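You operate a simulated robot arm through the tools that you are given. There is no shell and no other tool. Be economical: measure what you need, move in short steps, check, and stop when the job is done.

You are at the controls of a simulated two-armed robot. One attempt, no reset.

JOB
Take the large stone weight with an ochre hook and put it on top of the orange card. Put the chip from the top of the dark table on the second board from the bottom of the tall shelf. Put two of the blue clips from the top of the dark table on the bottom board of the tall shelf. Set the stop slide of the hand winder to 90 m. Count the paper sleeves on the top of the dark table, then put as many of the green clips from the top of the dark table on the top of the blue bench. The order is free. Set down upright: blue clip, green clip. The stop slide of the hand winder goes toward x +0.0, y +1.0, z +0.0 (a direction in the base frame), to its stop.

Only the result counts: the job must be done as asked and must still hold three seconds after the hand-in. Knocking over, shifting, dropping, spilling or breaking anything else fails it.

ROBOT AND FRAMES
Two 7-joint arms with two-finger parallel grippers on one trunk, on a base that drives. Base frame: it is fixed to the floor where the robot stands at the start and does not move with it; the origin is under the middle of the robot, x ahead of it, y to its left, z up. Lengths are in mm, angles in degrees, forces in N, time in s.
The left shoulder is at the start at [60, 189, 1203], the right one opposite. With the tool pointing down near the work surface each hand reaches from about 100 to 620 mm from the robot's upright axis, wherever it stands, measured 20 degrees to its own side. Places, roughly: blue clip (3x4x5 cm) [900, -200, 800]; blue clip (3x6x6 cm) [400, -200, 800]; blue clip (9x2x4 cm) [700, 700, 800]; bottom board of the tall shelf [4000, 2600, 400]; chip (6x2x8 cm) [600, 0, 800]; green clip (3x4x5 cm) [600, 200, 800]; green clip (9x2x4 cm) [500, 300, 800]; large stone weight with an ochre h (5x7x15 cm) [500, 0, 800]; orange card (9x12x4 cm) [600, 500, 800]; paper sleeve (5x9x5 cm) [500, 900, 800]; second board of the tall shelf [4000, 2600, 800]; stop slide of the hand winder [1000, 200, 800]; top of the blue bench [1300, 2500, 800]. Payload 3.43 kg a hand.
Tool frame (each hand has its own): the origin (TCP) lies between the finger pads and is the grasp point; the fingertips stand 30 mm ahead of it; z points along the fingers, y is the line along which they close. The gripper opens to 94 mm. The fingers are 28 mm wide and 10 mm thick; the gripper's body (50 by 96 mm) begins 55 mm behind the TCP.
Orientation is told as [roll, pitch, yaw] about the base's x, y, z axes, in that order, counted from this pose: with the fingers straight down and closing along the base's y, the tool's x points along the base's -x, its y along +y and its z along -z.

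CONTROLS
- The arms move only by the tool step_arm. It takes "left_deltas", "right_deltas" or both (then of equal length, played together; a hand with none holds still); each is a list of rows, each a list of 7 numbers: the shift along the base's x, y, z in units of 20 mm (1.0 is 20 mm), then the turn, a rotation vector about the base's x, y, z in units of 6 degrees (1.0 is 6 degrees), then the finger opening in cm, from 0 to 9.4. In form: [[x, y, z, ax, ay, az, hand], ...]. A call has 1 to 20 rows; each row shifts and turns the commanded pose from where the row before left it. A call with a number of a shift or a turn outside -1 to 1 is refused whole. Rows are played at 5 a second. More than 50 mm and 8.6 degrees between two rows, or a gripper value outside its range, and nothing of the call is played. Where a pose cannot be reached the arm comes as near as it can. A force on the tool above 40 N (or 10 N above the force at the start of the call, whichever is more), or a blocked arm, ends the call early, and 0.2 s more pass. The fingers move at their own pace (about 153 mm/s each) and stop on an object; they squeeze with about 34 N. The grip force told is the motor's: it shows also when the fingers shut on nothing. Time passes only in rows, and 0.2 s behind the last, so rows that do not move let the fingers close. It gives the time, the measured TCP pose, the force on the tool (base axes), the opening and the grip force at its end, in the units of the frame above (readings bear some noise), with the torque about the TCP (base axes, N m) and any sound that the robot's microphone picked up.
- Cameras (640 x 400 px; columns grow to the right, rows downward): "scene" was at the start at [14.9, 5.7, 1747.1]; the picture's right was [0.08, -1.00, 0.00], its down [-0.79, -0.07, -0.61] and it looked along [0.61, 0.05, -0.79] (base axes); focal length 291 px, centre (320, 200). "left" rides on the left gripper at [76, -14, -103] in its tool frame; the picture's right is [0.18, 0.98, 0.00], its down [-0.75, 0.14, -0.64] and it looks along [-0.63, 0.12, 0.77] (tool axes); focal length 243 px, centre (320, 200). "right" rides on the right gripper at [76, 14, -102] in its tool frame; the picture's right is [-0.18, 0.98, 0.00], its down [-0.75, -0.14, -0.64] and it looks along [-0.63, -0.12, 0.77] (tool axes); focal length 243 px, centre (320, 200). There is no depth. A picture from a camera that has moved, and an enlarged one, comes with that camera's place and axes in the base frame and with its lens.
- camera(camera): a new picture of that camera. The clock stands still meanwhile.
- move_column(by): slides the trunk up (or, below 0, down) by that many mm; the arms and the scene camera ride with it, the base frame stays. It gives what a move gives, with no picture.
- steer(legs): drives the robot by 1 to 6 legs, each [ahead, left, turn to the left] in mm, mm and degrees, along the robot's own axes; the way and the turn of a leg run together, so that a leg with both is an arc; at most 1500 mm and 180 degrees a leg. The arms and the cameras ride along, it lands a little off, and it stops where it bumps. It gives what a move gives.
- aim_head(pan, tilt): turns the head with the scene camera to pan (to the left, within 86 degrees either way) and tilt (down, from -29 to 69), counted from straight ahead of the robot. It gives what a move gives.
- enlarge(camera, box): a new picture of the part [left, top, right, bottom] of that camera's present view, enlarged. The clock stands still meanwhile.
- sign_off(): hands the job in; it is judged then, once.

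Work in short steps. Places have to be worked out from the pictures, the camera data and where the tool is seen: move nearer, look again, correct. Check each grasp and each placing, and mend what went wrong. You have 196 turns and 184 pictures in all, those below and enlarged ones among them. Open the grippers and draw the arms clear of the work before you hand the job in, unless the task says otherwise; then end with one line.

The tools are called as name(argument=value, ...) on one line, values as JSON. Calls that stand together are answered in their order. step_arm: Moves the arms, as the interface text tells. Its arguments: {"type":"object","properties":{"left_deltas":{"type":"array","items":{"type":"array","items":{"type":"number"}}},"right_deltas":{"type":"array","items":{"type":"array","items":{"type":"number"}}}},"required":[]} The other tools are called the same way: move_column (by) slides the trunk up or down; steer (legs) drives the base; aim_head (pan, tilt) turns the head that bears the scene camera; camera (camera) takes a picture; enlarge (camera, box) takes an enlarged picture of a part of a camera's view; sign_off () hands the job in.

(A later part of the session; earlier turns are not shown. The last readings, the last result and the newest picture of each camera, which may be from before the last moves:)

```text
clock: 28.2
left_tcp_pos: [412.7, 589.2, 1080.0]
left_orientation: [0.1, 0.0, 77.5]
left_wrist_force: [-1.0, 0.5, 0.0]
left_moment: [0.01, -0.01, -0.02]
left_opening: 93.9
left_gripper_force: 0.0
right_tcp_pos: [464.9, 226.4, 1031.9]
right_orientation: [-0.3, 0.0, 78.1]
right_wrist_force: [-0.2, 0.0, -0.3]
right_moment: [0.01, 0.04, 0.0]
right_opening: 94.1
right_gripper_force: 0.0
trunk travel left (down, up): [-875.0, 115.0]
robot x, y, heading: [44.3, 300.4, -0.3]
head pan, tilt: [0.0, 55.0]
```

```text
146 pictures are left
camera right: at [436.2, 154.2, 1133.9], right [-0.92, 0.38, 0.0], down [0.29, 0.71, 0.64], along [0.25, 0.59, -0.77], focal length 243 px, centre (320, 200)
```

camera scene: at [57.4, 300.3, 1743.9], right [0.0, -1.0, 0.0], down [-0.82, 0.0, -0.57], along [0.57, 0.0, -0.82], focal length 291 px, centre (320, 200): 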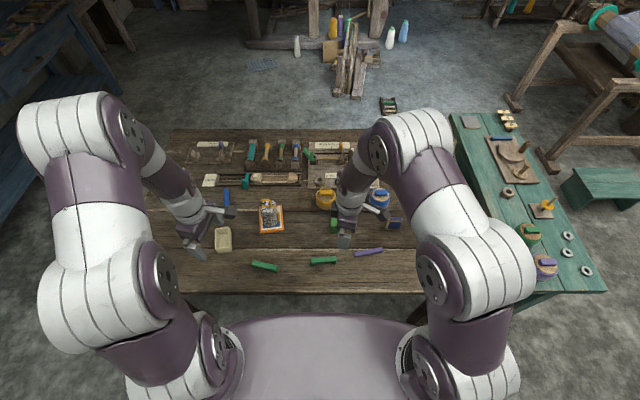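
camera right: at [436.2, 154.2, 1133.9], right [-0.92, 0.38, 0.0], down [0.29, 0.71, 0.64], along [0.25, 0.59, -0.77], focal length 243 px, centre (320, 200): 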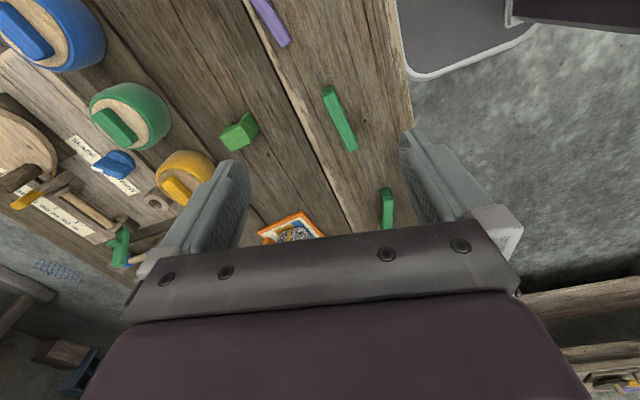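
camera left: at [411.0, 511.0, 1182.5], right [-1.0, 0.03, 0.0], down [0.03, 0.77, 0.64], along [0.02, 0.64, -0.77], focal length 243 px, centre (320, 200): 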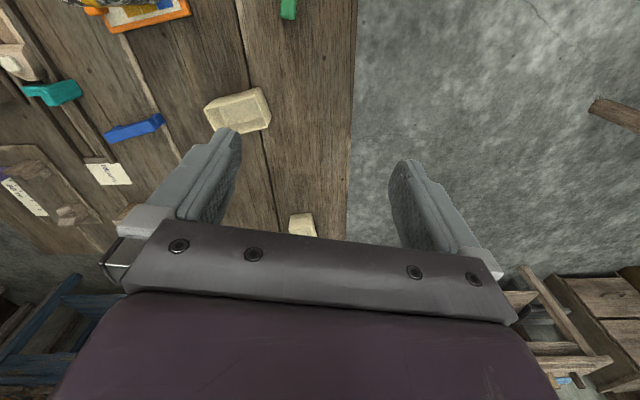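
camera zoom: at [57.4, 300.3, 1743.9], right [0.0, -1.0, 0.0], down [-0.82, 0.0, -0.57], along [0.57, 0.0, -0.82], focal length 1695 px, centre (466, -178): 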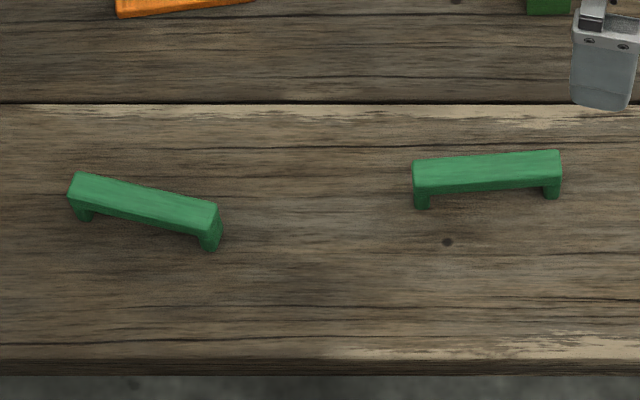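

I fix the clips: left one centre (437,485), right one (457,288), tops about z=820. I bring both hands above them at z≈860.

step_arm(left_deltas=[[0.1, -0.43, -0.9, 0, 0, -0.02, 9.4], [0.1, -0.43, -0.9, 0, 0, -0.02, 9.4], [0.1, -0.43, -0.9, 0, 0, -0.02, 9.4], [0.1, -0.43, -0.9, 0, 0, -0.02, 9.4], [0.1, -0.43, -0.9, 0, 0, -0.02, 9.4], [0.1, -0.43, -0.9, 0, 0, -0.02, 9.4], [0.1, -0.43, -0.9, 0, 0, -0.02, 9.4], [0.1, -0.43, -0.9, 0, 0, -0.02, 9.4], [0.1, -0.43, -0.9, 0, 0, -0.02, 9.4], [0.1, -0.43, -0.9, 0, 0, -0.02, 9.4], [0.1, -0.43, -0.9, 0, 0, 0, 9.4], [0.1, -0.43, -0.9, 0, 0, 0, 9.4]], right_deltas=[[-0.03, 0.257, -0.7, 0, 0, 0.24, 9.4], [-0.03, 0.257, -0.7, 0, 0, 0.24, 9.4], [-0.03, 0.257, -0.7, 0, 0, 0.24, 9.4], [-0.03, 0.257, -0.7, 0, 0, 0.24, 9.4], [-0.03, 0.257, -0.7, 0, 0, 0.24, 9.4], [-0.03, 0.257, -0.7, 0, 0, 0.24, 9.4], [-0.03, 0.257, -0.7, 0, 0, 0.24, 9.4], [-0.03, 0.257, -0.7, 0, 0, 0.24, 9.4], [-0.03, 0.257, -0.7, 0, 0, 0.24, 9.4], [-0.03, 0.257, -0.7, 0, 0, 0.24, 9.4], [-0.03, 0.257, -0.7, 0, 0, 0.24, 9.4], [-0.03, 0.257, -0.7, 0, 0, 0.24, 9.4]])

camera(camera="left")

camera(camera="right")

enlarge(camera="scene", box=[220, 210, 360, 300])

```text
clock: 30.8
left_tcp_pos: [437.0, 484.9, 862.8]
left_orientation: [0.0, 0.0, 76.1]
left_wrist_force: [-0.2, -0.3, -0.3]
left_moment: [-0.03, 0.01, -0.01]
left_opening: 94.1
left_gripper_force: 0.1
right_tcp_pos: [458.2, 287.1, 863.3]
right_orientation: [-0.2, 0.0, 95.3]
right_wrist_force: [-0.2, 0.1, -0.1]
right_moment: [-0.01, 0.02, -0.04]
right_opening: 93.9
right_gripper_force: 0.0
trunk travel left (down, up): [-875.0, 115.0]
robot x, y, heading: [44.8, 299.1, -0.1]
head pan, tilt: [0.0, 55.0]
```

```text
145 pictures are left
camera left: at [433.5, 407.3, 966.0], right [-1.0, 0.06, 0.0], down [0.04, 0.77, 0.64], along [0.04, 0.64, -0.77], focal length 243 px, centre (320, 200)
```

left: 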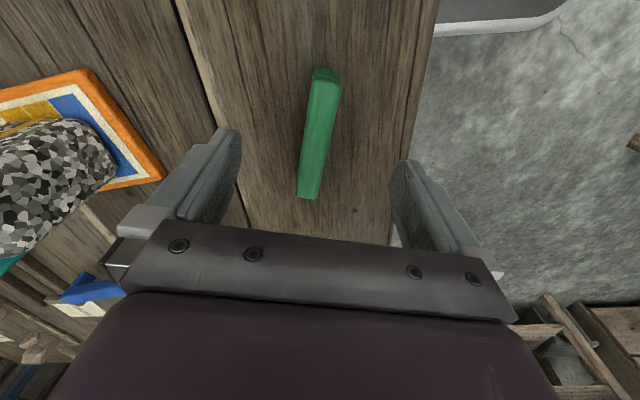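

```text
144 pictures are left
camera right: at [452.0, 209.8, 965.8], right [-1.0, 0.09, 0.0], down [0.07, 0.76, 0.64], along [0.06, 0.64, -0.77], focal length 243 px, centre (320, 200)
```

right: 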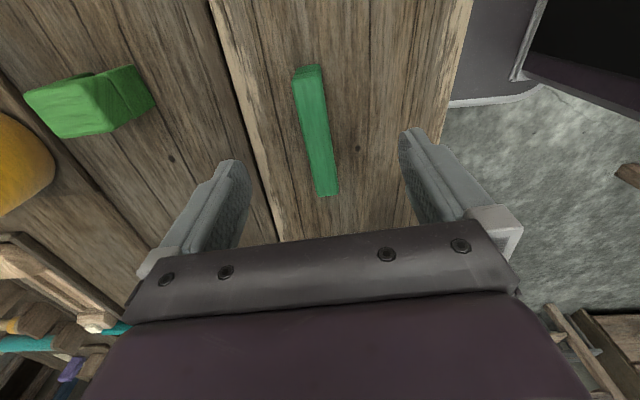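

```text
4.44 times, centred on (290, 255) of scene
camera zoom: at [58.2, 300.2, 1744.0], right [0.0, -1.0, 0.0], down [-0.82, 0.0, -0.57], along [0.57, 0.0, -0.82], focal length 1295 px, centre (453, -44)
```

zoom: 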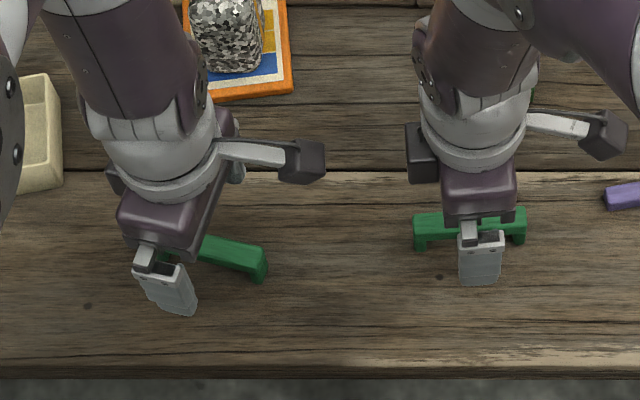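

Both clips lie between the fingers and aligned. I lower both hands to z≈818 and close.

step_arm(left_deltas=[[0, 0, -0.8, 0, 0, 0, 9.4], [0, 0, -0.8, 0, 0, 0, 9.4], [0, 0, -0.6, 0, 0, 0, 9.4], [0, 0, 0, 0, 0, 0, 9.4], [0, 0, 0, 0, 0, 0, 0], [0, 0, 0, 0, 0, 0, 0], [0, 0, 0, 0, 0, 0, 0]], right_deltas=[[0, 0, -0.8, 0, 0, 0, 9.4], [0, 0, -0.8, 0, 0, 0, 9.4], [0, 0, -0.6, 0, 0, 0, 9.4], [0, 0, 0, 0, 0, 0, 9.4], [0, 0, 0, 0, 0, 0, 0], [0, 0, 0, 0, 0, 0, 0], [0, 0, 0, 0, 0, 0, 0]])

step_arm(left_deltas=[[0, 0, 1, 0, 0, 0, 0], [0, 0, 1, 0, 0, 0, 0], [0, 0, 1, 0, 0, 0, 0], [0, 0, 1, 0, 0, 0, 0], [0, 0, 1, 0, 0, 0, 0], [0, 0, 1, 0, 0, 0, 0]], right_deltas=[[0, 0, 1, 0, 0, 0, 0], [0, 0, 1, 0, 0, 0, 0], [0, 0, 1, 0, 0, 0, 0], [0, 0, 1, 0, 0, 0, 0], [0, 0, 1, 0, 0, 0, 0], [0, 0, 1, 0, 0, 0, 0]])

camera(camera="left")

camera(camera="right")

```text
clock: 32.4
left_tcp_pos: [435.7, 485.3, 819.7]
left_orientation: [0.0, -0.1, 76.1]
left_wrist_force: [-0.9, -0.7, 0.1]
left_moment: [0.0, -0.02, 0.03]
left_opening: 20.8
left_gripper_force: 34.4
right_tcp_pos: [458.0, 288.0, 819.7]
right_orientation: [-0.1, 0.1, 95.2]
right_wrist_force: [0.2, 0.3, 0.8]
right_moment: [-0.02, 0.02, -0.02]
right_opening: 21.2
right_gripper_force: 34.1
trunk travel left (down, up): [-875.0, 115.0]
robot x, y, heading: [43.8, 300.9, 0.1]
head pan, tilt: [0.0, 55.0]
```

```text
clock: 33.8
left_tcp_pos: [435.9, 486.0, 940.8]
left_orientation: [0.0, 0.0, 76.1]
left_wrist_force: [-0.2, 0.1, 0.1]
left_moment: [0.02, -0.06, 0.02]
left_opening: 16.7
left_gripper_force: 33.9
right_tcp_pos: [458.5, 286.3, 940.1]
right_orientation: [-0.2, 0.0, 95.3]
right_wrist_force: [-0.8, -0.2, 0.0]
right_moment: [0.03, -0.02, 0.02]
right_opening: 16.9
right_gripper_force: 34.6
trunk travel left (down, up): [-875.0, 115.0]
robot x, y, heading: [45.9, 301.0, -0.1]
head pan, tilt: [0.0, 55.0]
```

```text
142 pictures are left
camera left: at [432.6, 407.6, 1043.3], right [-1.0, 0.06, 0.0], down [0.04, 0.77, 0.64], along [0.04, 0.64, -0.77], focal length 243 px, centre (320, 200)
```

left: 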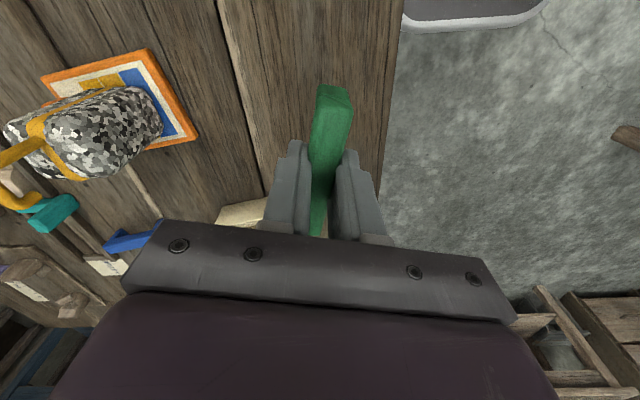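

```text
141 pictures are left
camera right: at [450.9, 209.8, 1042.2], right [-1.0, 0.09, 0.0], down [0.07, 0.76, 0.64], along [0.06, 0.64, -0.77], focal length 243 px, centre (320, 200)
```

right: 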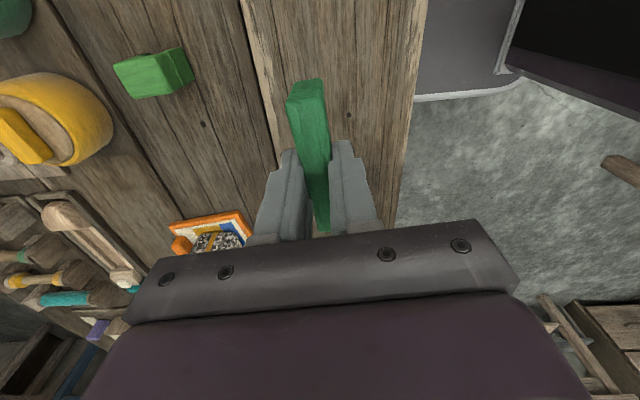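

Both green clips are held, their bottoms 40 mm below the TCPs. I raise the hands a little, back off, turn left and drive toward the bench, whose front edge I judge at y≈2150.

step_arm(left_deltas=[[0, 0, 1, 0, 0, 0, 0], [0, 0, 1, 0, 0, 0, 0], [0, 0, 1, 0, 0, 0, 0]], right_deltas=[[0, 0, 1, 0, 0, 0, 0], [0, 0, 1, 0, 0, 0, 0], [0, 0, 1, 0, 0, 0, 0]])

steer(legs=[[-150, 0, 0], [0, 0, 90], [1150, 0, 0]])

aim_head(pan=-25, tilt=40)

camera(camera="scene")

```text
clock: 34.6
left_tcp_pos: [436.0, 485.5, 1001.5]
left_orientation: [0.0, 0.0, 76.1]
left_wrist_force: [0.1, 0.3, -0.5]
left_moment: [-0.02, 0.0, 0.02]
left_opening: 16.7
left_gripper_force: 34.2
right_tcp_pos: [458.1, 287.1, 1000.2]
right_orientation: [-0.1, 0.0, 95.2]
right_wrist_force: [1.4, -0.6, 0.5]
right_moment: [0.03, -0.03, 0.01]
right_opening: 16.5
right_gripper_force: 34.6
trunk travel left (down, up): [-875.0, 115.0]
robot x, y, heading: [48.5, 299.2, -0.3]
head pan, tilt: [0.0, 55.0]
```

```text
clock: 45.2
left_tcp_pos: [-280.6, 1846.1, 1001.6]
left_orientation: [0.0, 0.0, 166.1]
left_wrist_force: [-0.3, -0.6, 0.0]
left_moment: [-0.02, -0.01, 0.01]
left_opening: 16.8
left_gripper_force: 33.8
right_tcp_pos: [-81.8, 1865.6, 999.9]
right_orientation: [-0.2, 0.0, -174.9]
right_wrist_force: [0.3, -0.3, -0.3]
right_moment: [-0.01, -0.01, -0.02]
right_opening: 16.8
right_gripper_force: 33.7
trunk travel left (down, up): [-875.0, 115.0]
robot x, y, heading: [-98.5, 1454.6, 89.9]
head pan, tilt: [0.0, 55.0]
```

```text
clock: 46.1
left_tcp_pos: [-279.4, 1844.9, 1000.6]
left_orientation: [0.0, 0.0, 166.0]
left_wrist_force: [-1.0, 0.6, 0.5]
left_moment: [0.0, 0.0, 0.04]
left_opening: 17.0
left_gripper_force: 34.2
right_tcp_pos: [-82.7, 1866.3, 999.9]
right_orientation: [-0.1, -0.1, -174.9]
right_wrist_force: [-0.2, -0.3, -0.4]
right_moment: [0.0, 0.01, 0.0]
right_opening: 16.6
right_gripper_force: 33.8
trunk travel left (down, up): [-875.0, 115.0]
robot x, y, heading: [-102.9, 1450.6, 90.0]
head pan, tilt: [-25.0, 40.0]
```

```text
140 pictures are left
camera scene: at [-61.6, 1469.2, 1764.6], right [0.9, -0.43, 0.0], down [-0.27, -0.58, -0.77], along [0.33, 0.69, -0.64], focal length 291 px, centre (320, 200)
```

scene: 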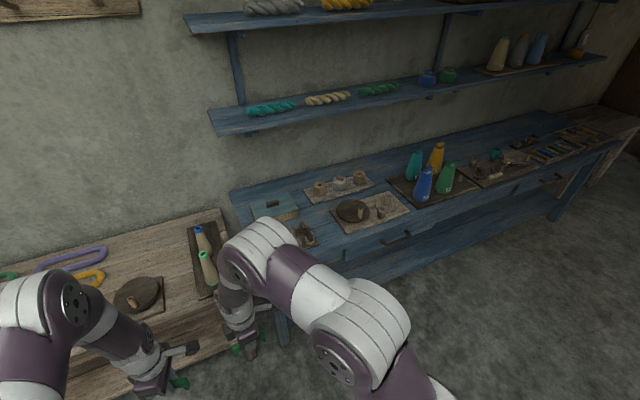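

A wooden bench lies to the left of the blue one; I drive right along the blue bench and look straight at it.

steer(legs=[[0, -480, 0]])

aim_head(pan=-10, tilt=42)

camera(camera="scene")

enlarge(camera="scene", box=[180, 120, 500, 320])

```text
clock: 49.0
left_tcp_pos: [195.8, 1843.2, 1001.3]
left_orientation: [0.0, 0.0, 165.9]
left_wrist_force: [0.5, -0.5, -0.5]
left_moment: [0.02, -0.01, -0.01]
left_opening: 16.7
left_gripper_force: 33.2
right_tcp_pos: [395.0, 1863.9, 1000.4]
right_orientation: [0.0, 0.0, -175.0]
right_wrist_force: [0.7, 0.2, -1.0]
right_moment: [-0.03, 0.01, 0.03]
right_opening: 16.5
right_gripper_force: 33.6
trunk travel left (down, up): [-875.0, 115.0]
robot x, y, heading: [378.5, 1453.4, 89.7]
head pan, tilt: [-25.0, 40.0]
```

```text
clock: 49.8
left_tcp_pos: [196.6, 1843.2, 999.9]
left_orientation: [0.0, 0.0, 165.9]
left_wrist_force: [-0.5, 0.3, -0.5]
left_moment: [-0.02, 0.04, 0.0]
left_opening: 16.4
left_gripper_force: 34.3
right_tcp_pos: [396.4, 1864.4, 999.9]
right_orientation: [-0.3, 0.0, -175.0]
right_wrist_force: [0.7, 0.5, -0.9]
right_moment: [-0.01, -0.02, 0.0]
right_opening: 16.9
right_gripper_force: 33.9
trunk travel left (down, up): [-875.0, 115.0]
robot x, y, heading: [377.1, 1453.4, 89.6]
head pan, tilt: [-10.0, 42.0]
```

```text
139 pictures are left
camera scene: at [394.8, 1472.1, 1761.7], right [0.98, -0.18, 0.0], down [-0.12, -0.66, -0.74], along [0.13, 0.73, -0.67], focal length 291 px, centre (320, 200)
```

scene: 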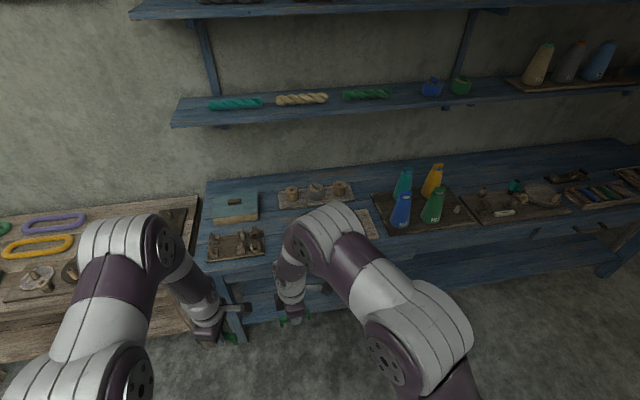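

```text
2.00 times, centred on (340, 220) of scene
camera zoom: at [394.8, 1472.1, 1761.7], right [0.98, -0.18, 0.0], down [-0.12, -0.66, -0.74], along [0.13, 0.73, -0.67], focal length 583 px, centre (280, 160)
```

zoom: 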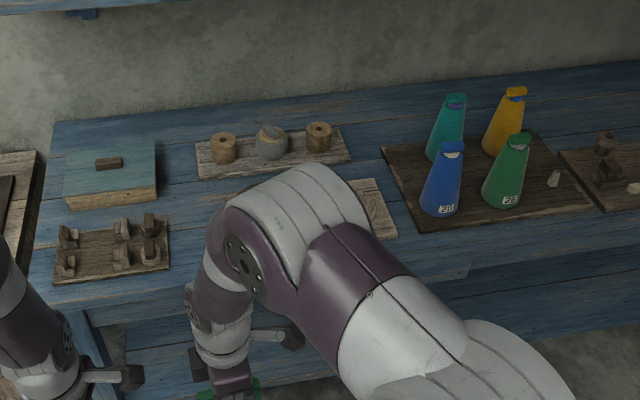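

The space right of the frame mat (x≈315–430) and the front strip look free. I drive 300 mm ahead and look with the hand cameras.

steer(legs=[[300, 0, 0]])

aim_head(pan=0, tilt=55)

camera(camera="scene")

camera(camera="right")

camera(camera="left")

```text
clock: 51.8
left_tcp_pos: [200.6, 2141.5, 1000.9]
left_orientation: [0.0, 0.0, 165.7]
left_wrist_force: [0.7, 0.6, 0.2]
left_moment: [0.02, 0.04, 0.0]
left_opening: 16.7
left_gripper_force: 33.9
right_tcp_pos: [398.1, 2162.1, 999.9]
right_orientation: [-0.2, 0.0, -175.2]
right_wrist_force: [-0.1, -0.4, -0.5]
right_moment: [0.03, 0.02, -0.01]
right_opening: 16.5
right_gripper_force: 34.1
trunk travel left (down, up): [-875.0, 115.0]
robot x, y, heading: [381.5, 1749.8, 89.5]
head pan, tilt: [-10.0, 42.0]
```

```text
clock: 52.5
left_tcp_pos: [200.0, 2144.7, 1001.4]
left_orientation: [0.1, -0.1, 165.7]
left_wrist_force: [-0.2, 0.1, 0.2]
left_moment: [-0.03, 0.04, 0.01]
left_opening: 16.6
left_gripper_force: 33.8
right_tcp_pos: [398.3, 2163.9, 999.8]
right_orientation: [-0.1, 0.1, -175.2]
right_wrist_force: [0.2, 0.4, 0.5]
right_moment: [-0.04, -0.04, 0.01]
right_opening: 16.8
right_gripper_force: 34.3
trunk travel left (down, up): [-875.0, 115.0]
robot x, y, heading: [380.8, 1748.0, 89.1]
head pan, tilt: [0.0, 55.0]
```

```text
137 pictures are left
camera scene: at [381.7, 1762.6, 1744.0], right [1.0, -0.01, 0.0], down [-0.01, -0.82, -0.57], along [0.01, 0.57, -0.82], focal length 291 px, centre (320, 200)
```

scene: 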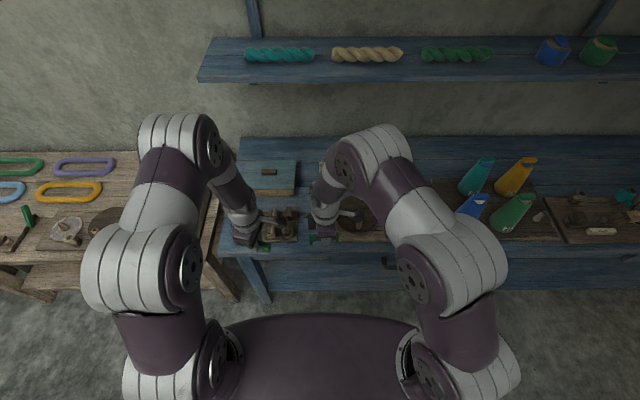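

```text
136 pictures are left
camera right: at [476.1, 2155.7, 1101.7], right [-0.1, -0.99, 0.0], down [-0.76, 0.08, 0.64], along [-0.64, 0.07, -0.77], focal length 243 px, centre (320, 200)
```

right: 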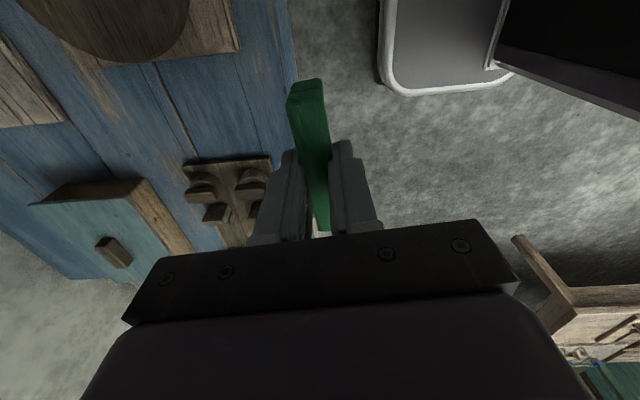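

```text
135 pictures are left
camera left: at [278.5, 2138.2, 1102.9], right [-0.06, -1.0, 0.0], down [-0.76, 0.05, 0.64], along [-0.64, 0.04, -0.77], focal length 243 px, centre (320, 200)
```

left: 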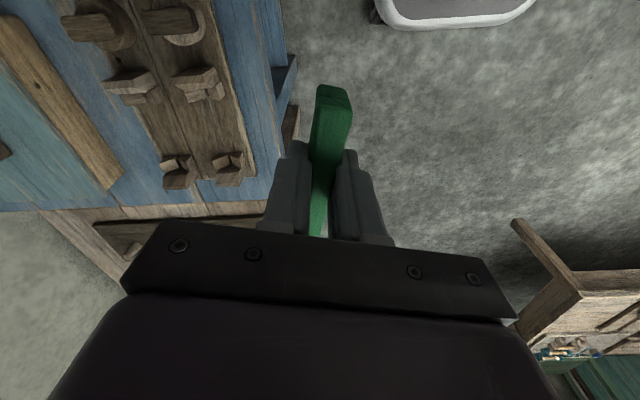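

I enlarge the scene view to fix the bench's front edge and the free area exactly.

enlarge(camera="scene", box=[200, 130, 400, 290])

enlarge(camera="scene", box=[400, 140, 640, 290])

```text
2.50 times, centred on (300, 210) of scene
camera zoom: at [381.7, 1762.6, 1744.0], right [1.0, -0.01, 0.0], down [-0.01, -0.82, -0.57], along [0.01, 0.57, -0.82], focal length 728 px, centre (370, 175)
```

zoom: 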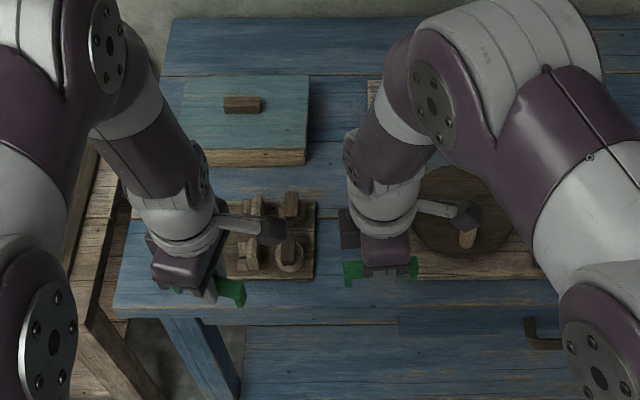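

```text
2.67 times, centred on (520, 215) of scene
camera zoom: at [381.7, 1762.6, 1744.0], right [1.0, -0.01, 0.0], down [-0.01, -0.82, -0.57], along [0.01, 0.57, -0.82], focal length 777 px, centre (-213, 160)
```

zoom: 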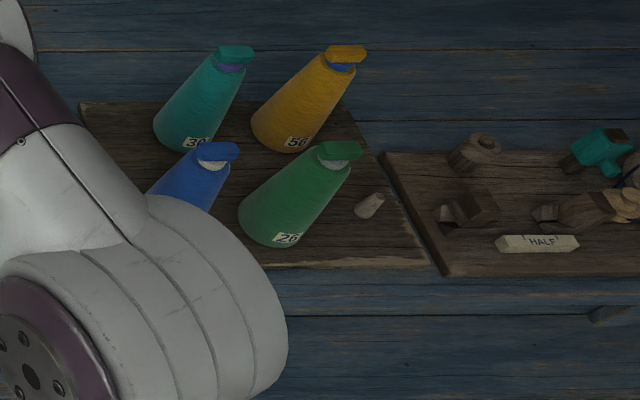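

The free patch is x≈310–440, y≈2195–2450. I take the right-hand clip to (375,2305), align it, and lower it to z≈880.

step_arm(right_deltas=[[-0.15, 0.9, 0, 0, 0, -0.2, 0], [-0.15, 0.9, 0, 0, 0, -0.2, 0], [-0.15, 0.9, 0, 0, 0, -0.2, 0], [-0.15, 0.9, 0, 0, 0, -0.2, 0], [-0.15, 0.9, 0, 0, 0, 0, 0], [-0.15, 0.9, 0, 0, 0, 0, 0], [-0.15, 0.9, 0, 0, 0, 0, 0], [-0.1, 0.75, 0, 0, 0, 0, 0], [0, 0, -1, 0, 0, 0, 0], [0, 0, -1, 0, 0, 0, 0], [0, 0, -1, 0, 0, 0, 0], [0, 0, -1, 0, 0, 0, 0], [0, 0, -1, 0, 0, 0, 0], [0, 0, -1, 0, 0, 0, 0], [0, 0, 0, 0, 0, 0, 0]])

camera(camera="right")

enlarge(camera="scene", box=[240, 150, 400, 270])

```text
clock: 55.7
left_tcp_pos: [199.2, 2143.6, 1000.9]
left_orientation: [0.1, -0.1, 165.8]
left_wrist_force: [-0.1, 1.0, -0.7]
left_moment: [-0.01, -0.01, 0.0]
left_opening: 16.6
left_gripper_force: 33.9
right_tcp_pos: [375.1, 2304.1, 879.6]
right_orientation: [0.0, 0.0, -179.9]
right_wrist_force: [-0.7, 0.5, -0.5]
right_moment: [0.03, -0.02, 0.02]
right_opening: 16.8
right_gripper_force: 34.0
trunk travel left (down, up): [-875.0, 115.0]
robot x, y, heading: [383.3, 1748.4, 89.4]
head pan, tilt: [0.0, 55.0]
```

```text
132 pictures are left
camera right: at [451.9, 2289.4, 981.8], right [-0.18, -0.98, 0.0], down [-0.75, 0.14, 0.64], along [-0.63, 0.12, -0.77], focal length 243 px, centre (320, 200)
```

right: 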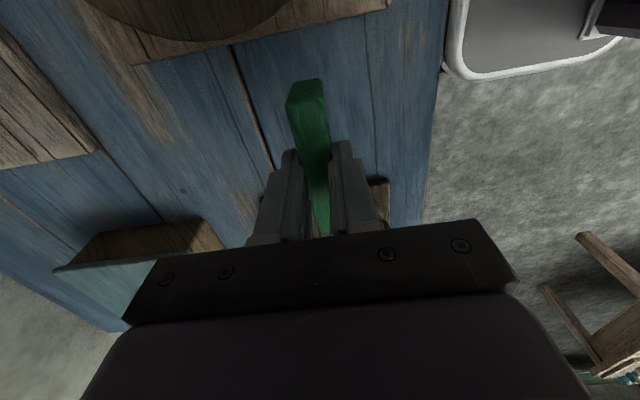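

```text
3.33 times, centred on (320, 210) of scene
camera zoom: at [381.6, 1761.3, 1743.9], right [1.0, -0.01, 0.0], down [-0.01, -0.82, -0.57], along [0.01, 0.57, -0.82], focal length 971 px, centre (320, 167)
```

zoom: 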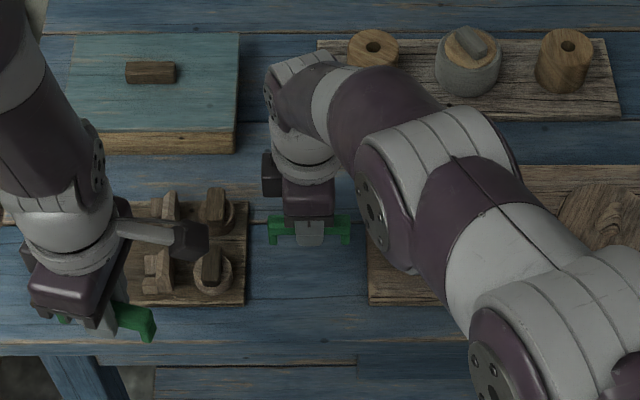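

The clip is centred in the gap. I lower it toward contact.

step_arm(right_deltas=[[0, 0, -0.8, 0, 0, 0, 0], [0, 0, -0.6, 0, 0, 0, 0], [0, 0, -0.1, 0, 0, 0, 0], [0, 0, -0.1, 0, 0, 0, 0], [0, 0, -0.1, 0, 0, 0, 0], [0, 0, 0, 0, 0, 0, 0]])

```text
clock: 57.1
left_tcp_pos: [199.6, 2142.9, 1000.7]
left_orientation: [-0.1, 0.0, 165.7]
left_wrist_force: [0.3, 0.7, -0.6]
left_moment: [0.01, -0.02, 0.0]
left_opening: 16.7
left_gripper_force: 33.6
right_tcp_pos: [375.9, 2304.7, 846.8]
right_orientation: [0.0, 0.0, -180.0]
right_wrist_force: [-0.3, -0.6, -0.9]
right_moment: [-0.01, -0.01, -0.03]
right_opening: 16.7
right_gripper_force: 33.9
trunk travel left (down, up): [-875.0, 115.0]
robot x, y, heading: [379.8, 1747.9, 89.6]
head pan, tilt: [0.0, 55.0]
```

Still no contact at 846.8; I go on in 2 mm steps.

step_arm(right_deltas=[[0, 0, -0.1, 0, 0, 0, 0], [0, 0, -0.1, 0, 0, 0, 0], [0, 0, -0.1, 0, 0, 0, 0], [0, 0, -0.1, 0, 0, 0, 0], [0, 0, -0.1, 0, 0, 0, 0], [0, 0, -0.1, 0, 0, 0, 0], [0, 0, 0, 0, 0, 0, 0]])

```text
clock: 58.7
left_tcp_pos: [199.7, 2142.6, 1000.7]
left_orientation: [0.0, 0.0, 165.6]
left_wrist_force: [0.1, 0.4, -0.3]
left_moment: [0.02, -0.01, -0.01]
left_opening: 16.3
left_gripper_force: 34.4
right_tcp_pos: [372.5, 2311.5, 845.1]
right_orientation: [-1.0, -0.3, -180.0]
right_wrist_force: [0.8, -3.2, -1.0]
right_moment: [0.09, 0.11, 0.03]
right_opening: 16.6
right_gripper_force: 34.1
trunk travel left (down, up): [-875.0, 115.0]
robot x, y, heading: [380.5, 1749.0, 89.4]
head pan, tilt: [0.0, 55.0]
```

The hand drifted sideways rather than down; I look before going on.

camera(camera="scene")

camera(camera="right")

enlarge(camera="scene", box=[240, 150, 400, 270])

```text
130 pictures are left
camera scene: at [381.5, 1761.5, 1743.9], right [1.0, -0.01, 0.0], down [-0.01, -0.82, -0.57], along [0.01, 0.57, -0.82], focal length 291 px, centre (320, 200)
```

scene: 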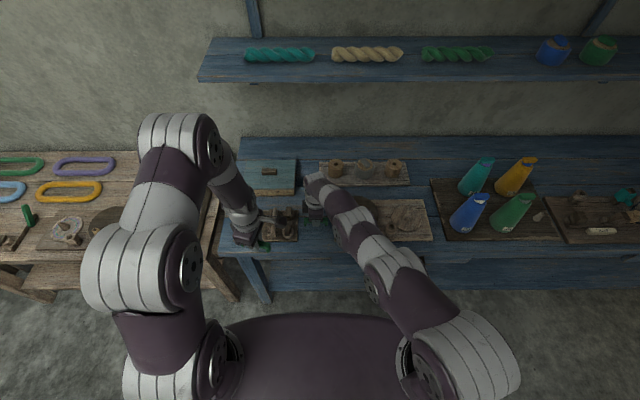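

```text
129 pictures are left
camera right: at [449.2, 2295.8, 946.8], right [-0.18, -0.98, -0.02], down [-0.75, 0.13, 0.65], along [-0.64, 0.13, -0.76], focal length 243 px, centre (320, 200)
```

right: 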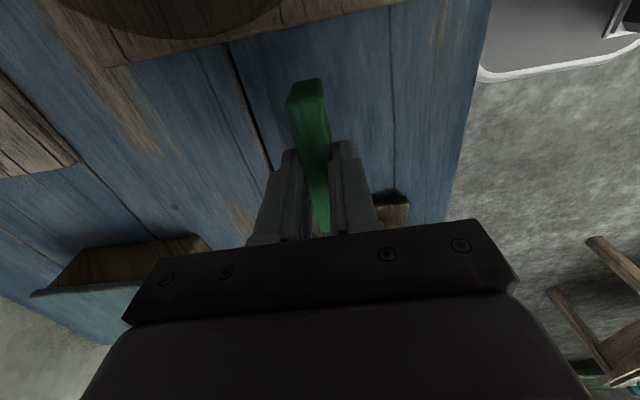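

```text
3.33 times, centred on (320, 210) of scene
camera zoom: at [381.5, 1761.5, 1743.9], right [1.0, -0.01, 0.0], down [-0.01, -0.82, -0.57], along [0.01, 0.57, -0.82], focal length 971 px, centre (320, 167)
```

zoom: 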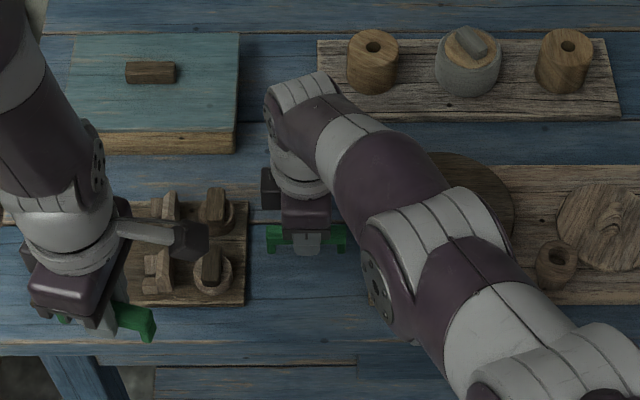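

The right arm is nearly straight and its elbow has dipped near the bench edge. I lift the hand, drive 80 mm closer, and bring the hand back so the elbow can stay bent and high.

step_arm(right_deltas=[[0.1, -0.2, 0.8, 0.16, 0, 0, 0], [0, -0.1, 1, 0, 0, 0, 0], [0, -0.5, 1, 0, 0, 0, 0], [0, -1, 1, 0, 0, 0, 0], [0, -1, 1, 0, 0, 0, 0], [0, -1, 0.5, 0, 0, 0, 0], [0, -1, 0, 0, 0, 0, 0]])

steer(legs=[[80, 0, 0]])

camera(camera="scene")

```text
clock: 60.3
left_tcp_pos: [199.6, 2142.8, 1000.5]
left_orientation: [0.1, 0.0, 165.6]
left_wrist_force: [-0.7, 0.0, 0.1]
left_moment: [0.0, 0.0, -0.01]
left_opening: 16.9
left_gripper_force: 34.2
right_tcp_pos: [376.6, 2207.9, 941.5]
right_orientation: [-1.2, -0.1, -180.0]
right_wrist_force: [0.2, 0.1, -0.1]
right_moment: [0.02, -0.02, -0.01]
right_opening: 16.9
right_gripper_force: 33.7
trunk travel left (down, up): [-875.0, 115.0]
robot x, y, heading: [382.0, 1746.7, 89.6]
head pan, tilt: [0.0, 55.0]
```

```text
clock: 61.4
left_tcp_pos: [200.7, 2221.9, 1002.3]
left_orientation: [0.0, 0.0, 165.7]
left_wrist_force: [0.5, -0.2, -0.6]
left_moment: [-0.01, 0.0, 0.01]
left_opening: 17.0
left_gripper_force: 34.1
right_tcp_pos: [377.1, 2288.2, 940.6]
right_orientation: [-1.2, 0.0, -180.0]
right_wrist_force: [-0.2, -0.8, -0.7]
right_moment: [-0.03, 0.0, 0.01]
right_opening: 17.0
right_gripper_force: 34.1
trunk travel left (down, up): [-875.0, 115.0]
robot x, y, heading: [382.7, 1829.7, 89.5]
head pan, tilt: [0.0, 55.0]
```

```text
127 pictures are left
camera scene: at [382.3, 1839.5, 1744.0], right [1.0, -0.01, 0.0], down [-0.01, -0.82, -0.57], along [0.0, 0.57, -0.82], focal length 291 px, centre (320, 200)
```

scene: 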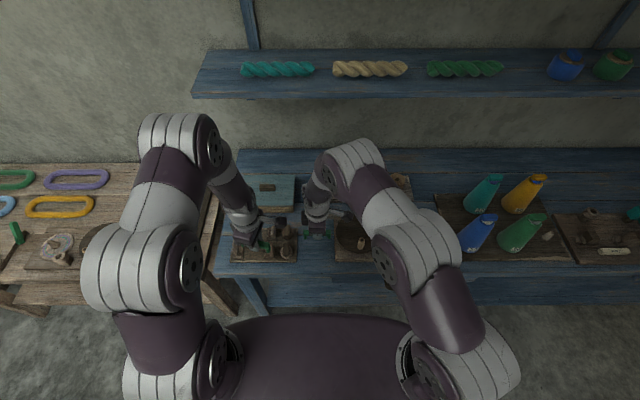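

The elbow is bent and high again. I straighten the small roll and lower to about 850 at y≈2300.

step_arm(right_deltas=[[0, 0.3, -0.9, -0.2, 0, 0, 0], [0, 0.3, -0.9, 0, 0, 0, 0], [0, 0, -0.9, 0, 0, 0, 0], [0, 0, -0.9, 0, 0, 0, 0], [0, 0, -0.8, 0, 0, 0, 0], [0, 0, 0, 0, 0, 0, 0]])

enlarge(camera="scene", box=[240, 150, 400, 270])

```text
clock: 62.8
left_tcp_pos: [200.2, 2222.4, 1000.7]
left_orientation: [0.0, -0.1, 165.7]
left_wrist_force: [0.2, -0.4, -0.3]
left_moment: [-0.01, -0.01, 0.02]
left_opening: 16.7
left_gripper_force: 34.1
right_tcp_pos: [376.6, 2300.9, 852.6]
right_orientation: [0.1, -0.1, -179.9]
right_wrist_force: [-0.1, -0.3, -0.4]
right_moment: [-0.01, 0.0, 0.02]
right_opening: 16.6
right_gripper_force: 33.9
trunk travel left (down, up): [-875.0, 115.0]
robot x, y, heading: [381.7, 1827.4, 89.7]
head pan, tilt: [0.0, 55.0]
```

```text
3.33 times, centred on (320, 210) of scene
camera zoom: at [382.2, 1841.6, 1743.9], right [1.0, -0.01, 0.0], down [-0.01, -0.82, -0.57], along [0.0, 0.57, -0.82], focal length 971 px, centre (320, 167)
```

zoom: 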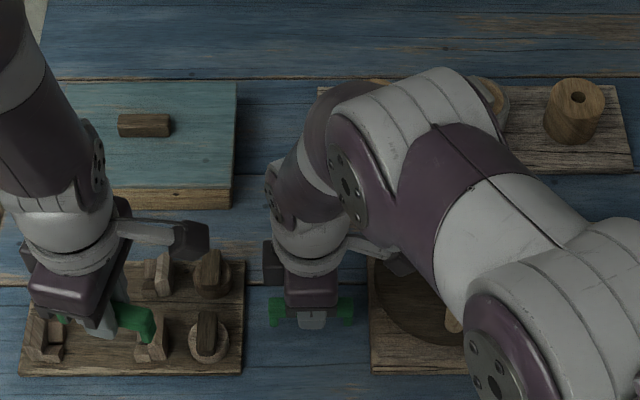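

Clear on both sides; I lower in small steps for contact.

step_arm(right_deltas=[[0, 0, -0.2, 0, 0, 0, 0], [0, 0, -0.1, 0, 0, 0, 0], [0, 0, -0.1, 0, 0, 0, 0], [0, 0, -0.1, 0, 0, 0, 0], [0, 0, -0.1, 0, 0, 0, 0], [0, 0, -0.1, 0, 0, 0, 0], [0, 0, -0.1, 0, 0, 0, 0], [0, 0, 0, 0, 0, 0, 0]])

```text
clock: 64.6
left_tcp_pos: [200.7, 2223.2, 1000.4]
left_orientation: [0.0, 0.0, 165.7]
left_wrist_force: [0.8, 0.6, 0.0]
left_moment: [0.02, 0.0, 0.01]
left_opening: 16.7
left_gripper_force: 34.1
right_tcp_pos: [377.2, 2300.3, 836.7]
right_orientation: [0.1, 0.0, -179.8]
right_wrist_force: [0.0, -0.3, -0.2]
right_moment: [-0.01, -0.01, 0.04]
right_opening: 16.7
right_gripper_force: 33.9
trunk travel left (down, up): [-875.0, 115.0]
robot x, y, heading: [381.4, 1828.5, 89.5]
head pan, tilt: [0.0, 55.0]
```

No contact yet; the bench top must be a little lower. I continue.

step_arm(right_deltas=[[0, 0, -0.1, 0, 0, 0, 0], [0, 0, -0.1, 0, 0, 0, 0], [0, 0, -0.1, 0, 0, 0, 0], [0, 0, -0.1, 0, 0, 0, 0], [0, 0, -0.1, 0, 0, 0, 0], [0, 0, -0.1, 0, 0, 0, 0], [0, 0, -0.1, 0, 0, 0, 0], [0, 0, 0, 0, 0, 0, 0]])

camera(camera="right")

```text
clock: 66.4
left_tcp_pos: [201.4, 2221.4, 1001.8]
left_orientation: [-0.2, 0.0, 165.7]
left_wrist_force: [-0.8, 0.1, -0.6]
left_moment: [-0.03, 0.01, 0.0]
left_opening: 16.9
left_gripper_force: 34.4
right_tcp_pos: [376.1, 2300.9, 823.9]
right_orientation: [-0.2, -0.1, -179.9]
right_wrist_force: [2.9, 0.2, 23.8]
right_moment: [-0.08, 0.01, -0.04]
right_opening: 16.9
right_gripper_force: 33.7
trunk travel left (down, up): [-875.0, 115.0]
robot x, y, heading: [380.9, 1832.0, 89.4]
head pan, tilt: [0.0, 55.0]
```

```text
125 pictures are left
camera right: at [454.3, 2285.9, 926.6], right [-0.18, -0.98, 0.0], down [-0.75, 0.14, 0.64], along [-0.63, 0.12, -0.77], focal length 243 px, centre (320, 200)
```

right: 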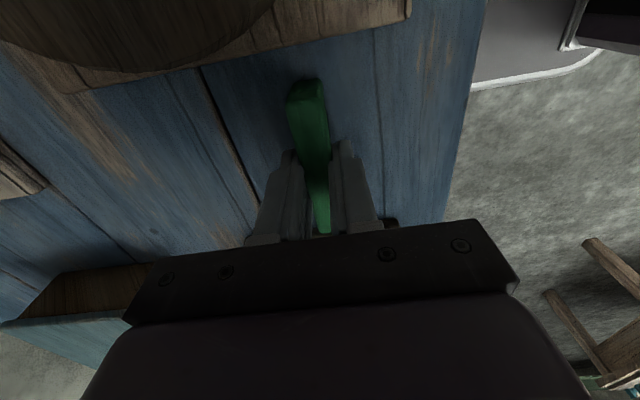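

Contact at z≈825, so the bench top is about 785. I release with a modest opening and rise.

step_arm(right_deltas=[[0, 0, 0.1, 0, 0, 0, 1.6], [0, 0, 0, 0, 0, 0, 4.5], [0, 0, 0, 0, 0, 0, 4.5], [0, 0, 0.5, 0, 0, 0, 4.5], [0, 0, 1, 0, 0, 0, 4.5], [0, 0, 1, 0, 0, 0, 4.5], [0, 0, 1, 0, 0, 0, 4.5], [0, 0, 1, 0, 0, 0, 4.5], [0, -1, 1, 0, 0, 0, 4.5], [0.5, -1, 1, 0, 0, 0, 4.5], [1, -1, 1, 0, 0, 0, 4.5], [1, -1, 0, 0, 0, 0, 4.5], [1, -1, 0, 0, 0, 0, 4.5], [1, -1, 0, 0, 0, 0, 4.5]])

enlarge(camera="scene", box=[240, 150, 400, 270])

```text
clock: 69.4
left_tcp_pos: [201.2, 2222.3, 1001.8]
left_orientation: [0.0, -0.1, 165.7]
left_wrist_force: [-0.5, -0.4, -0.4]
left_moment: [-0.01, 0.01, -0.03]
left_opening: 16.6
left_gripper_force: 34.0
right_tcp_pos: [467.7, 2179.9, 975.0]
right_orientation: [0.0, 0.0, -179.8]
right_wrist_force: [0.0, -0.1, 0.0]
right_moment: [-0.02, 0.03, 0.0]
right_opening: 45.0
right_gripper_force: 0.1
trunk travel left (down, up): [-875.0, 115.0]
robot x, y, heading: [381.9, 1829.8, 89.7]
head pan, tilt: [0.0, 55.0]
```

```text
3.33 times, centred on (320, 210) of scene
camera zoom: at [383.4, 1840.7, 1743.9], right [1.0, -0.01, 0.0], down [-0.01, -0.82, -0.57], along [0.0, 0.57, -0.82], focal length 971 px, centre (320, 167)
```

zoom: 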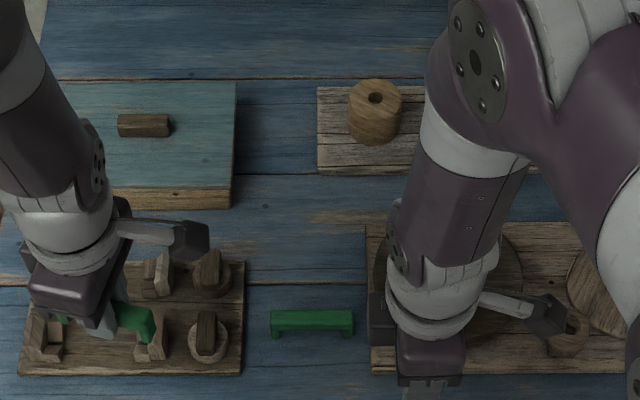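

The first green clip stands upright on the bench. I move the right hand further away, then bring the left clip to (376,2238), aligned.

step_arm(right_deltas=[[1, -1, 1, 0, 0, 0, 4.5], [1, -1, 1, 0, 0, 0, 4.5], [1, -1, 1, 0, 0, 0, 4.5], [1, -1, 0, 0, 0, 0, 4.5], [1, -1, 0, 0, 0, 0, 4.5], [1, -1, 0, 0, 0, 0, 4.5]])

step_arm(left_deltas=[[0.9, 0.08, 0, 0, 0, 0.3, 0], [0.9, 0.08, 0, 0, 0, 0.3, 0], [0.9, 0.08, 0, 0, 0, 0.3, 0], [0.9, 0.08, 0, 0, 0, 0.3, 0], [0.9, 0.08, 0, 0, 0, 0.3, 0], [0.9, 0.08, 0, 0, 0, 0.3, 0], [0.9, 0.08, 0, 0, 0, 0.3, 0], [0.9, 0.08, 0, 0, 0, 0.3, 0], [0.9, 0.08, 0, 0, 0, 0, 0], [0.65, 0.08, 0, 0, 0, 0, 0], [0, 0, -1, 0, 0, 0, 0], [0, 0, -1, 0, 0, 0, 0], [0, 0, -1, 0, 0, 0, 0], [0, 0, -1, 0, 0, 0, 0], [0, 0, -1, 0, 0, 0, 0], [0, 0, -1, 0, 0, 0, 0], [0, 0, 0, 0, 0, 0, 0]])

enlarge(camera="scene", box=[240, 150, 400, 270])

camera(camera="left")

```text
clock: 70.8
left_tcp_pos: [200.8, 2222.4, 1001.1]
left_orientation: [-0.1, 0.0, 165.7]
left_wrist_force: [-0.4, -0.6, -0.6]
left_moment: [0.01, 0.02, 0.02]
left_opening: 16.9
left_gripper_force: 33.7
right_tcp_pos: [587.5, 2060.9, 1035.0]
right_orientation: [0.1, 0.0, -180.0]
right_wrist_force: [-0.2, -0.1, 0.3]
right_moment: [0.0, -0.03, 0.0]
right_opening: 45.1
right_gripper_force: 0.1
trunk travel left (down, up): [-875.0, 115.0]
robot x, y, heading: [382.9, 1831.0, 89.4]
head pan, tilt: [0.0, 55.0]
```

```text
clock: 74.4
left_tcp_pos: [375.7, 2237.9, 879.8]
left_orientation: [0.0, 0.0, -180.0]
left_wrist_force: [-0.5, 0.3, -0.4]
left_moment: [0.03, -0.01, 0.01]
left_opening: 16.5
left_gripper_force: 34.0
right_tcp_pos: [587.6, 2061.6, 1034.5]
right_orientation: [0.1, 0.0, -179.9]
right_wrist_force: [-0.7, -0.2, 0.2]
right_moment: [0.03, -0.01, 0.02]
right_opening: 44.9
right_gripper_force: 0.2
trunk travel left (down, up): [-875.0, 115.0]
robot x, y, heading: [378.8, 1830.3, 89.5]
head pan, tilt: [0.0, 55.0]
```

```text
3.33 times, centred on (320, 210) of scene
camera zoom: at [382.4, 1841.3, 1743.9], right [1.0, -0.01, 0.0], down [-0.01, -0.82, -0.57], along [0.0, 0.57, -0.82], focal length 971 px, centre (320, 167)
```

zoom: 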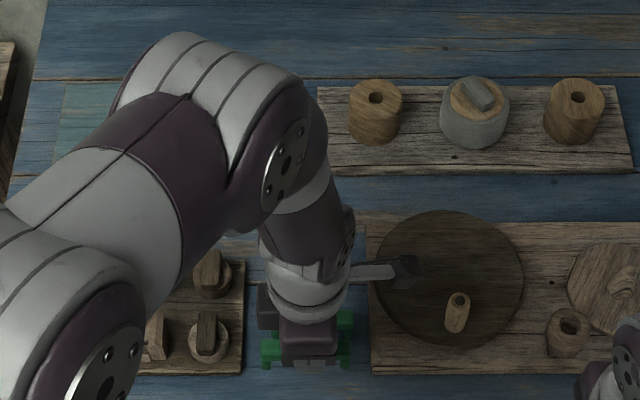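

```text
122 pictures are left
camera left: at [452.3, 2253.7, 983.4], right [0.19, -0.98, 0.0], down [-0.75, -0.14, 0.64], along [-0.63, -0.12, -0.77], focal length 243 px, centre (320, 200)
```

left: 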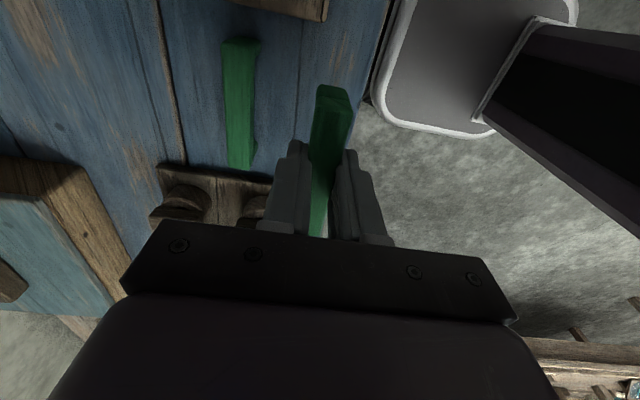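

The bench edge is at y≈2200; I shift the clip to y≈2245 and lower near contact.

step_arm(left_deltas=[[0, 0.35, -0.8, 0, 0, 0, 0], [0, 0, -0.8, 0, 0, 0, 0], [0, 0, -0.7, 0, 0, 0, 0], [0, 0, -0.1, 0, 0, 0, 0], [0, 0, -0.1, 0, 0, 0, 0], [0, 0, -0.1, 0, 0, 0, 0], [0, 0, -0.1, 0, 0, 0, 0], [0, 0, 0, 0, 0, 0, 0]])

```text
clock: 76.2
left_tcp_pos: [376.1, 2245.8, 827.2]
left_orientation: [0.0, 0.1, -180.0]
left_wrist_force: [-0.4, -0.1, -0.4]
left_moment: [0.0, -0.01, 0.01]
left_opening: 16.7
left_gripper_force: 34.5
right_tcp_pos: [587.7, 2061.2, 1035.2]
right_orientation: [0.2, 0.0, -179.9]
right_wrist_force: [0.0, 0.0, 0.2]
right_moment: [0.0, -0.02, 0.01]
right_opening: 44.9
right_gripper_force: 0.1
trunk travel left (down, up): [-875.0, 115.0]
robot x, y, heading: [383.1, 1829.0, 89.4]
head pan, tilt: [0.0, 55.0]
```

Nearly there; two or three more millimetres to contact.

step_arm(left_deltas=[[0, 0, -0.1, 0, 0, 0, 0], [0, 0, -0.1, 0, 0, 0, 0], [0, 0, -0.05, 0, 0, 0, 0], [0, 0, 0, 0, 0, 0, 0]])

```text
clock: 77.2
left_tcp_pos: [376.3, 2245.8, 823.2]
left_orientation: [-0.3, 0.1, -179.9]
left_wrist_force: [-1.7, 0.4, 23.5]
left_moment: [-0.03, 0.03, -0.04]
left_opening: 16.4
left_gripper_force: 33.8
right_tcp_pos: [586.5, 2059.0, 1034.6]
right_orientation: [0.1, 0.1, -179.9]
right_wrist_force: [0.1, 0.1, -0.2]
right_moment: [0.01, -0.04, 0.0]
right_opening: 44.8
right_gripper_force: 0.1
trunk travel left (down, up): [-875.0, 115.0]
robot x, y, heading: [382.8, 1827.7, 89.5]
head pan, tilt: [0.0, 55.0]
```

Contact. I release, rise, and draw the left hand back and outward.

step_arm(left_deltas=[[0, 0, 0.1, 0, 0, 0, 1.6], [0, 0, 0, 0, 0, 0, 3.6], [0, 0, 0, 0, 0, 0, 3.6], [0, 0, 0.5, 0, 0, 0, 3.6], [0, 0, 1, 0, 0, 0, 3.6], [0, 0, 1, 0, 0, 0, 3.6], [0, 0, 1, 0, 0, 0, 3.6], [0, 0, 1, 0, 0, 0, 3.6], [0, 0, 1, 0, 0, 0, 3.6], [0, -0.5, 1, 0, 0, 0, 3.6], [-1, -1, 1, 0, 0, 0, 9.4], [-1, -1, 1, 0, 0, 0, 9.4], [-1, -1, 0, 0, 0, 0, 9.4], [-1, -1, 0, 0, 0, 0, 9.4], [-1, -1, 0, 0, 0, 0, 9.4], [-1, -1, 0, 0, 0, 0, 9.4]])

enlarge(camera="scene", box=[240, 150, 400, 270])

```text
clock: 80.6
left_tcp_pos: [254.1, 2116.1, 995.0]
left_orientation: [0.0, 0.0, -179.9]
left_wrist_force: [-0.9, 0.6, 0.1]
left_moment: [0.02, -0.01, -0.03]
left_opening: 93.9
left_gripper_force: 0.0
right_tcp_pos: [586.7, 2060.4, 1034.8]
right_orientation: [0.1, 0.1, -179.9]
right_wrist_force: [0.1, 0.5, 0.5]
right_moment: [0.02, -0.01, 0.02]
right_opening: 44.9
right_gripper_force: 0.0
trunk travel left (down, up): [-875.0, 115.0]
robot x, y, heading: [379.8, 1830.0, 89.6]
head pan, tilt: [0.0, 55.0]
```

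```text
3.33 times, centred on (320, 210) of scene
camera zoom: at [381.4, 1840.5, 1743.9], right [1.0, -0.01, 0.0], down [-0.01, -0.82, -0.57], along [0.01, 0.57, -0.82], focal length 971 px, centre (320, 167)
```

zoom: 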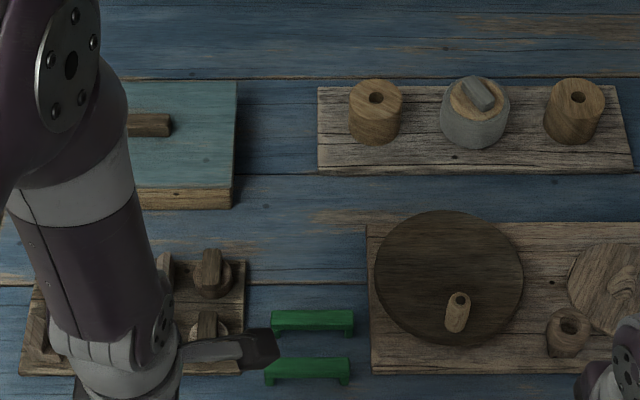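

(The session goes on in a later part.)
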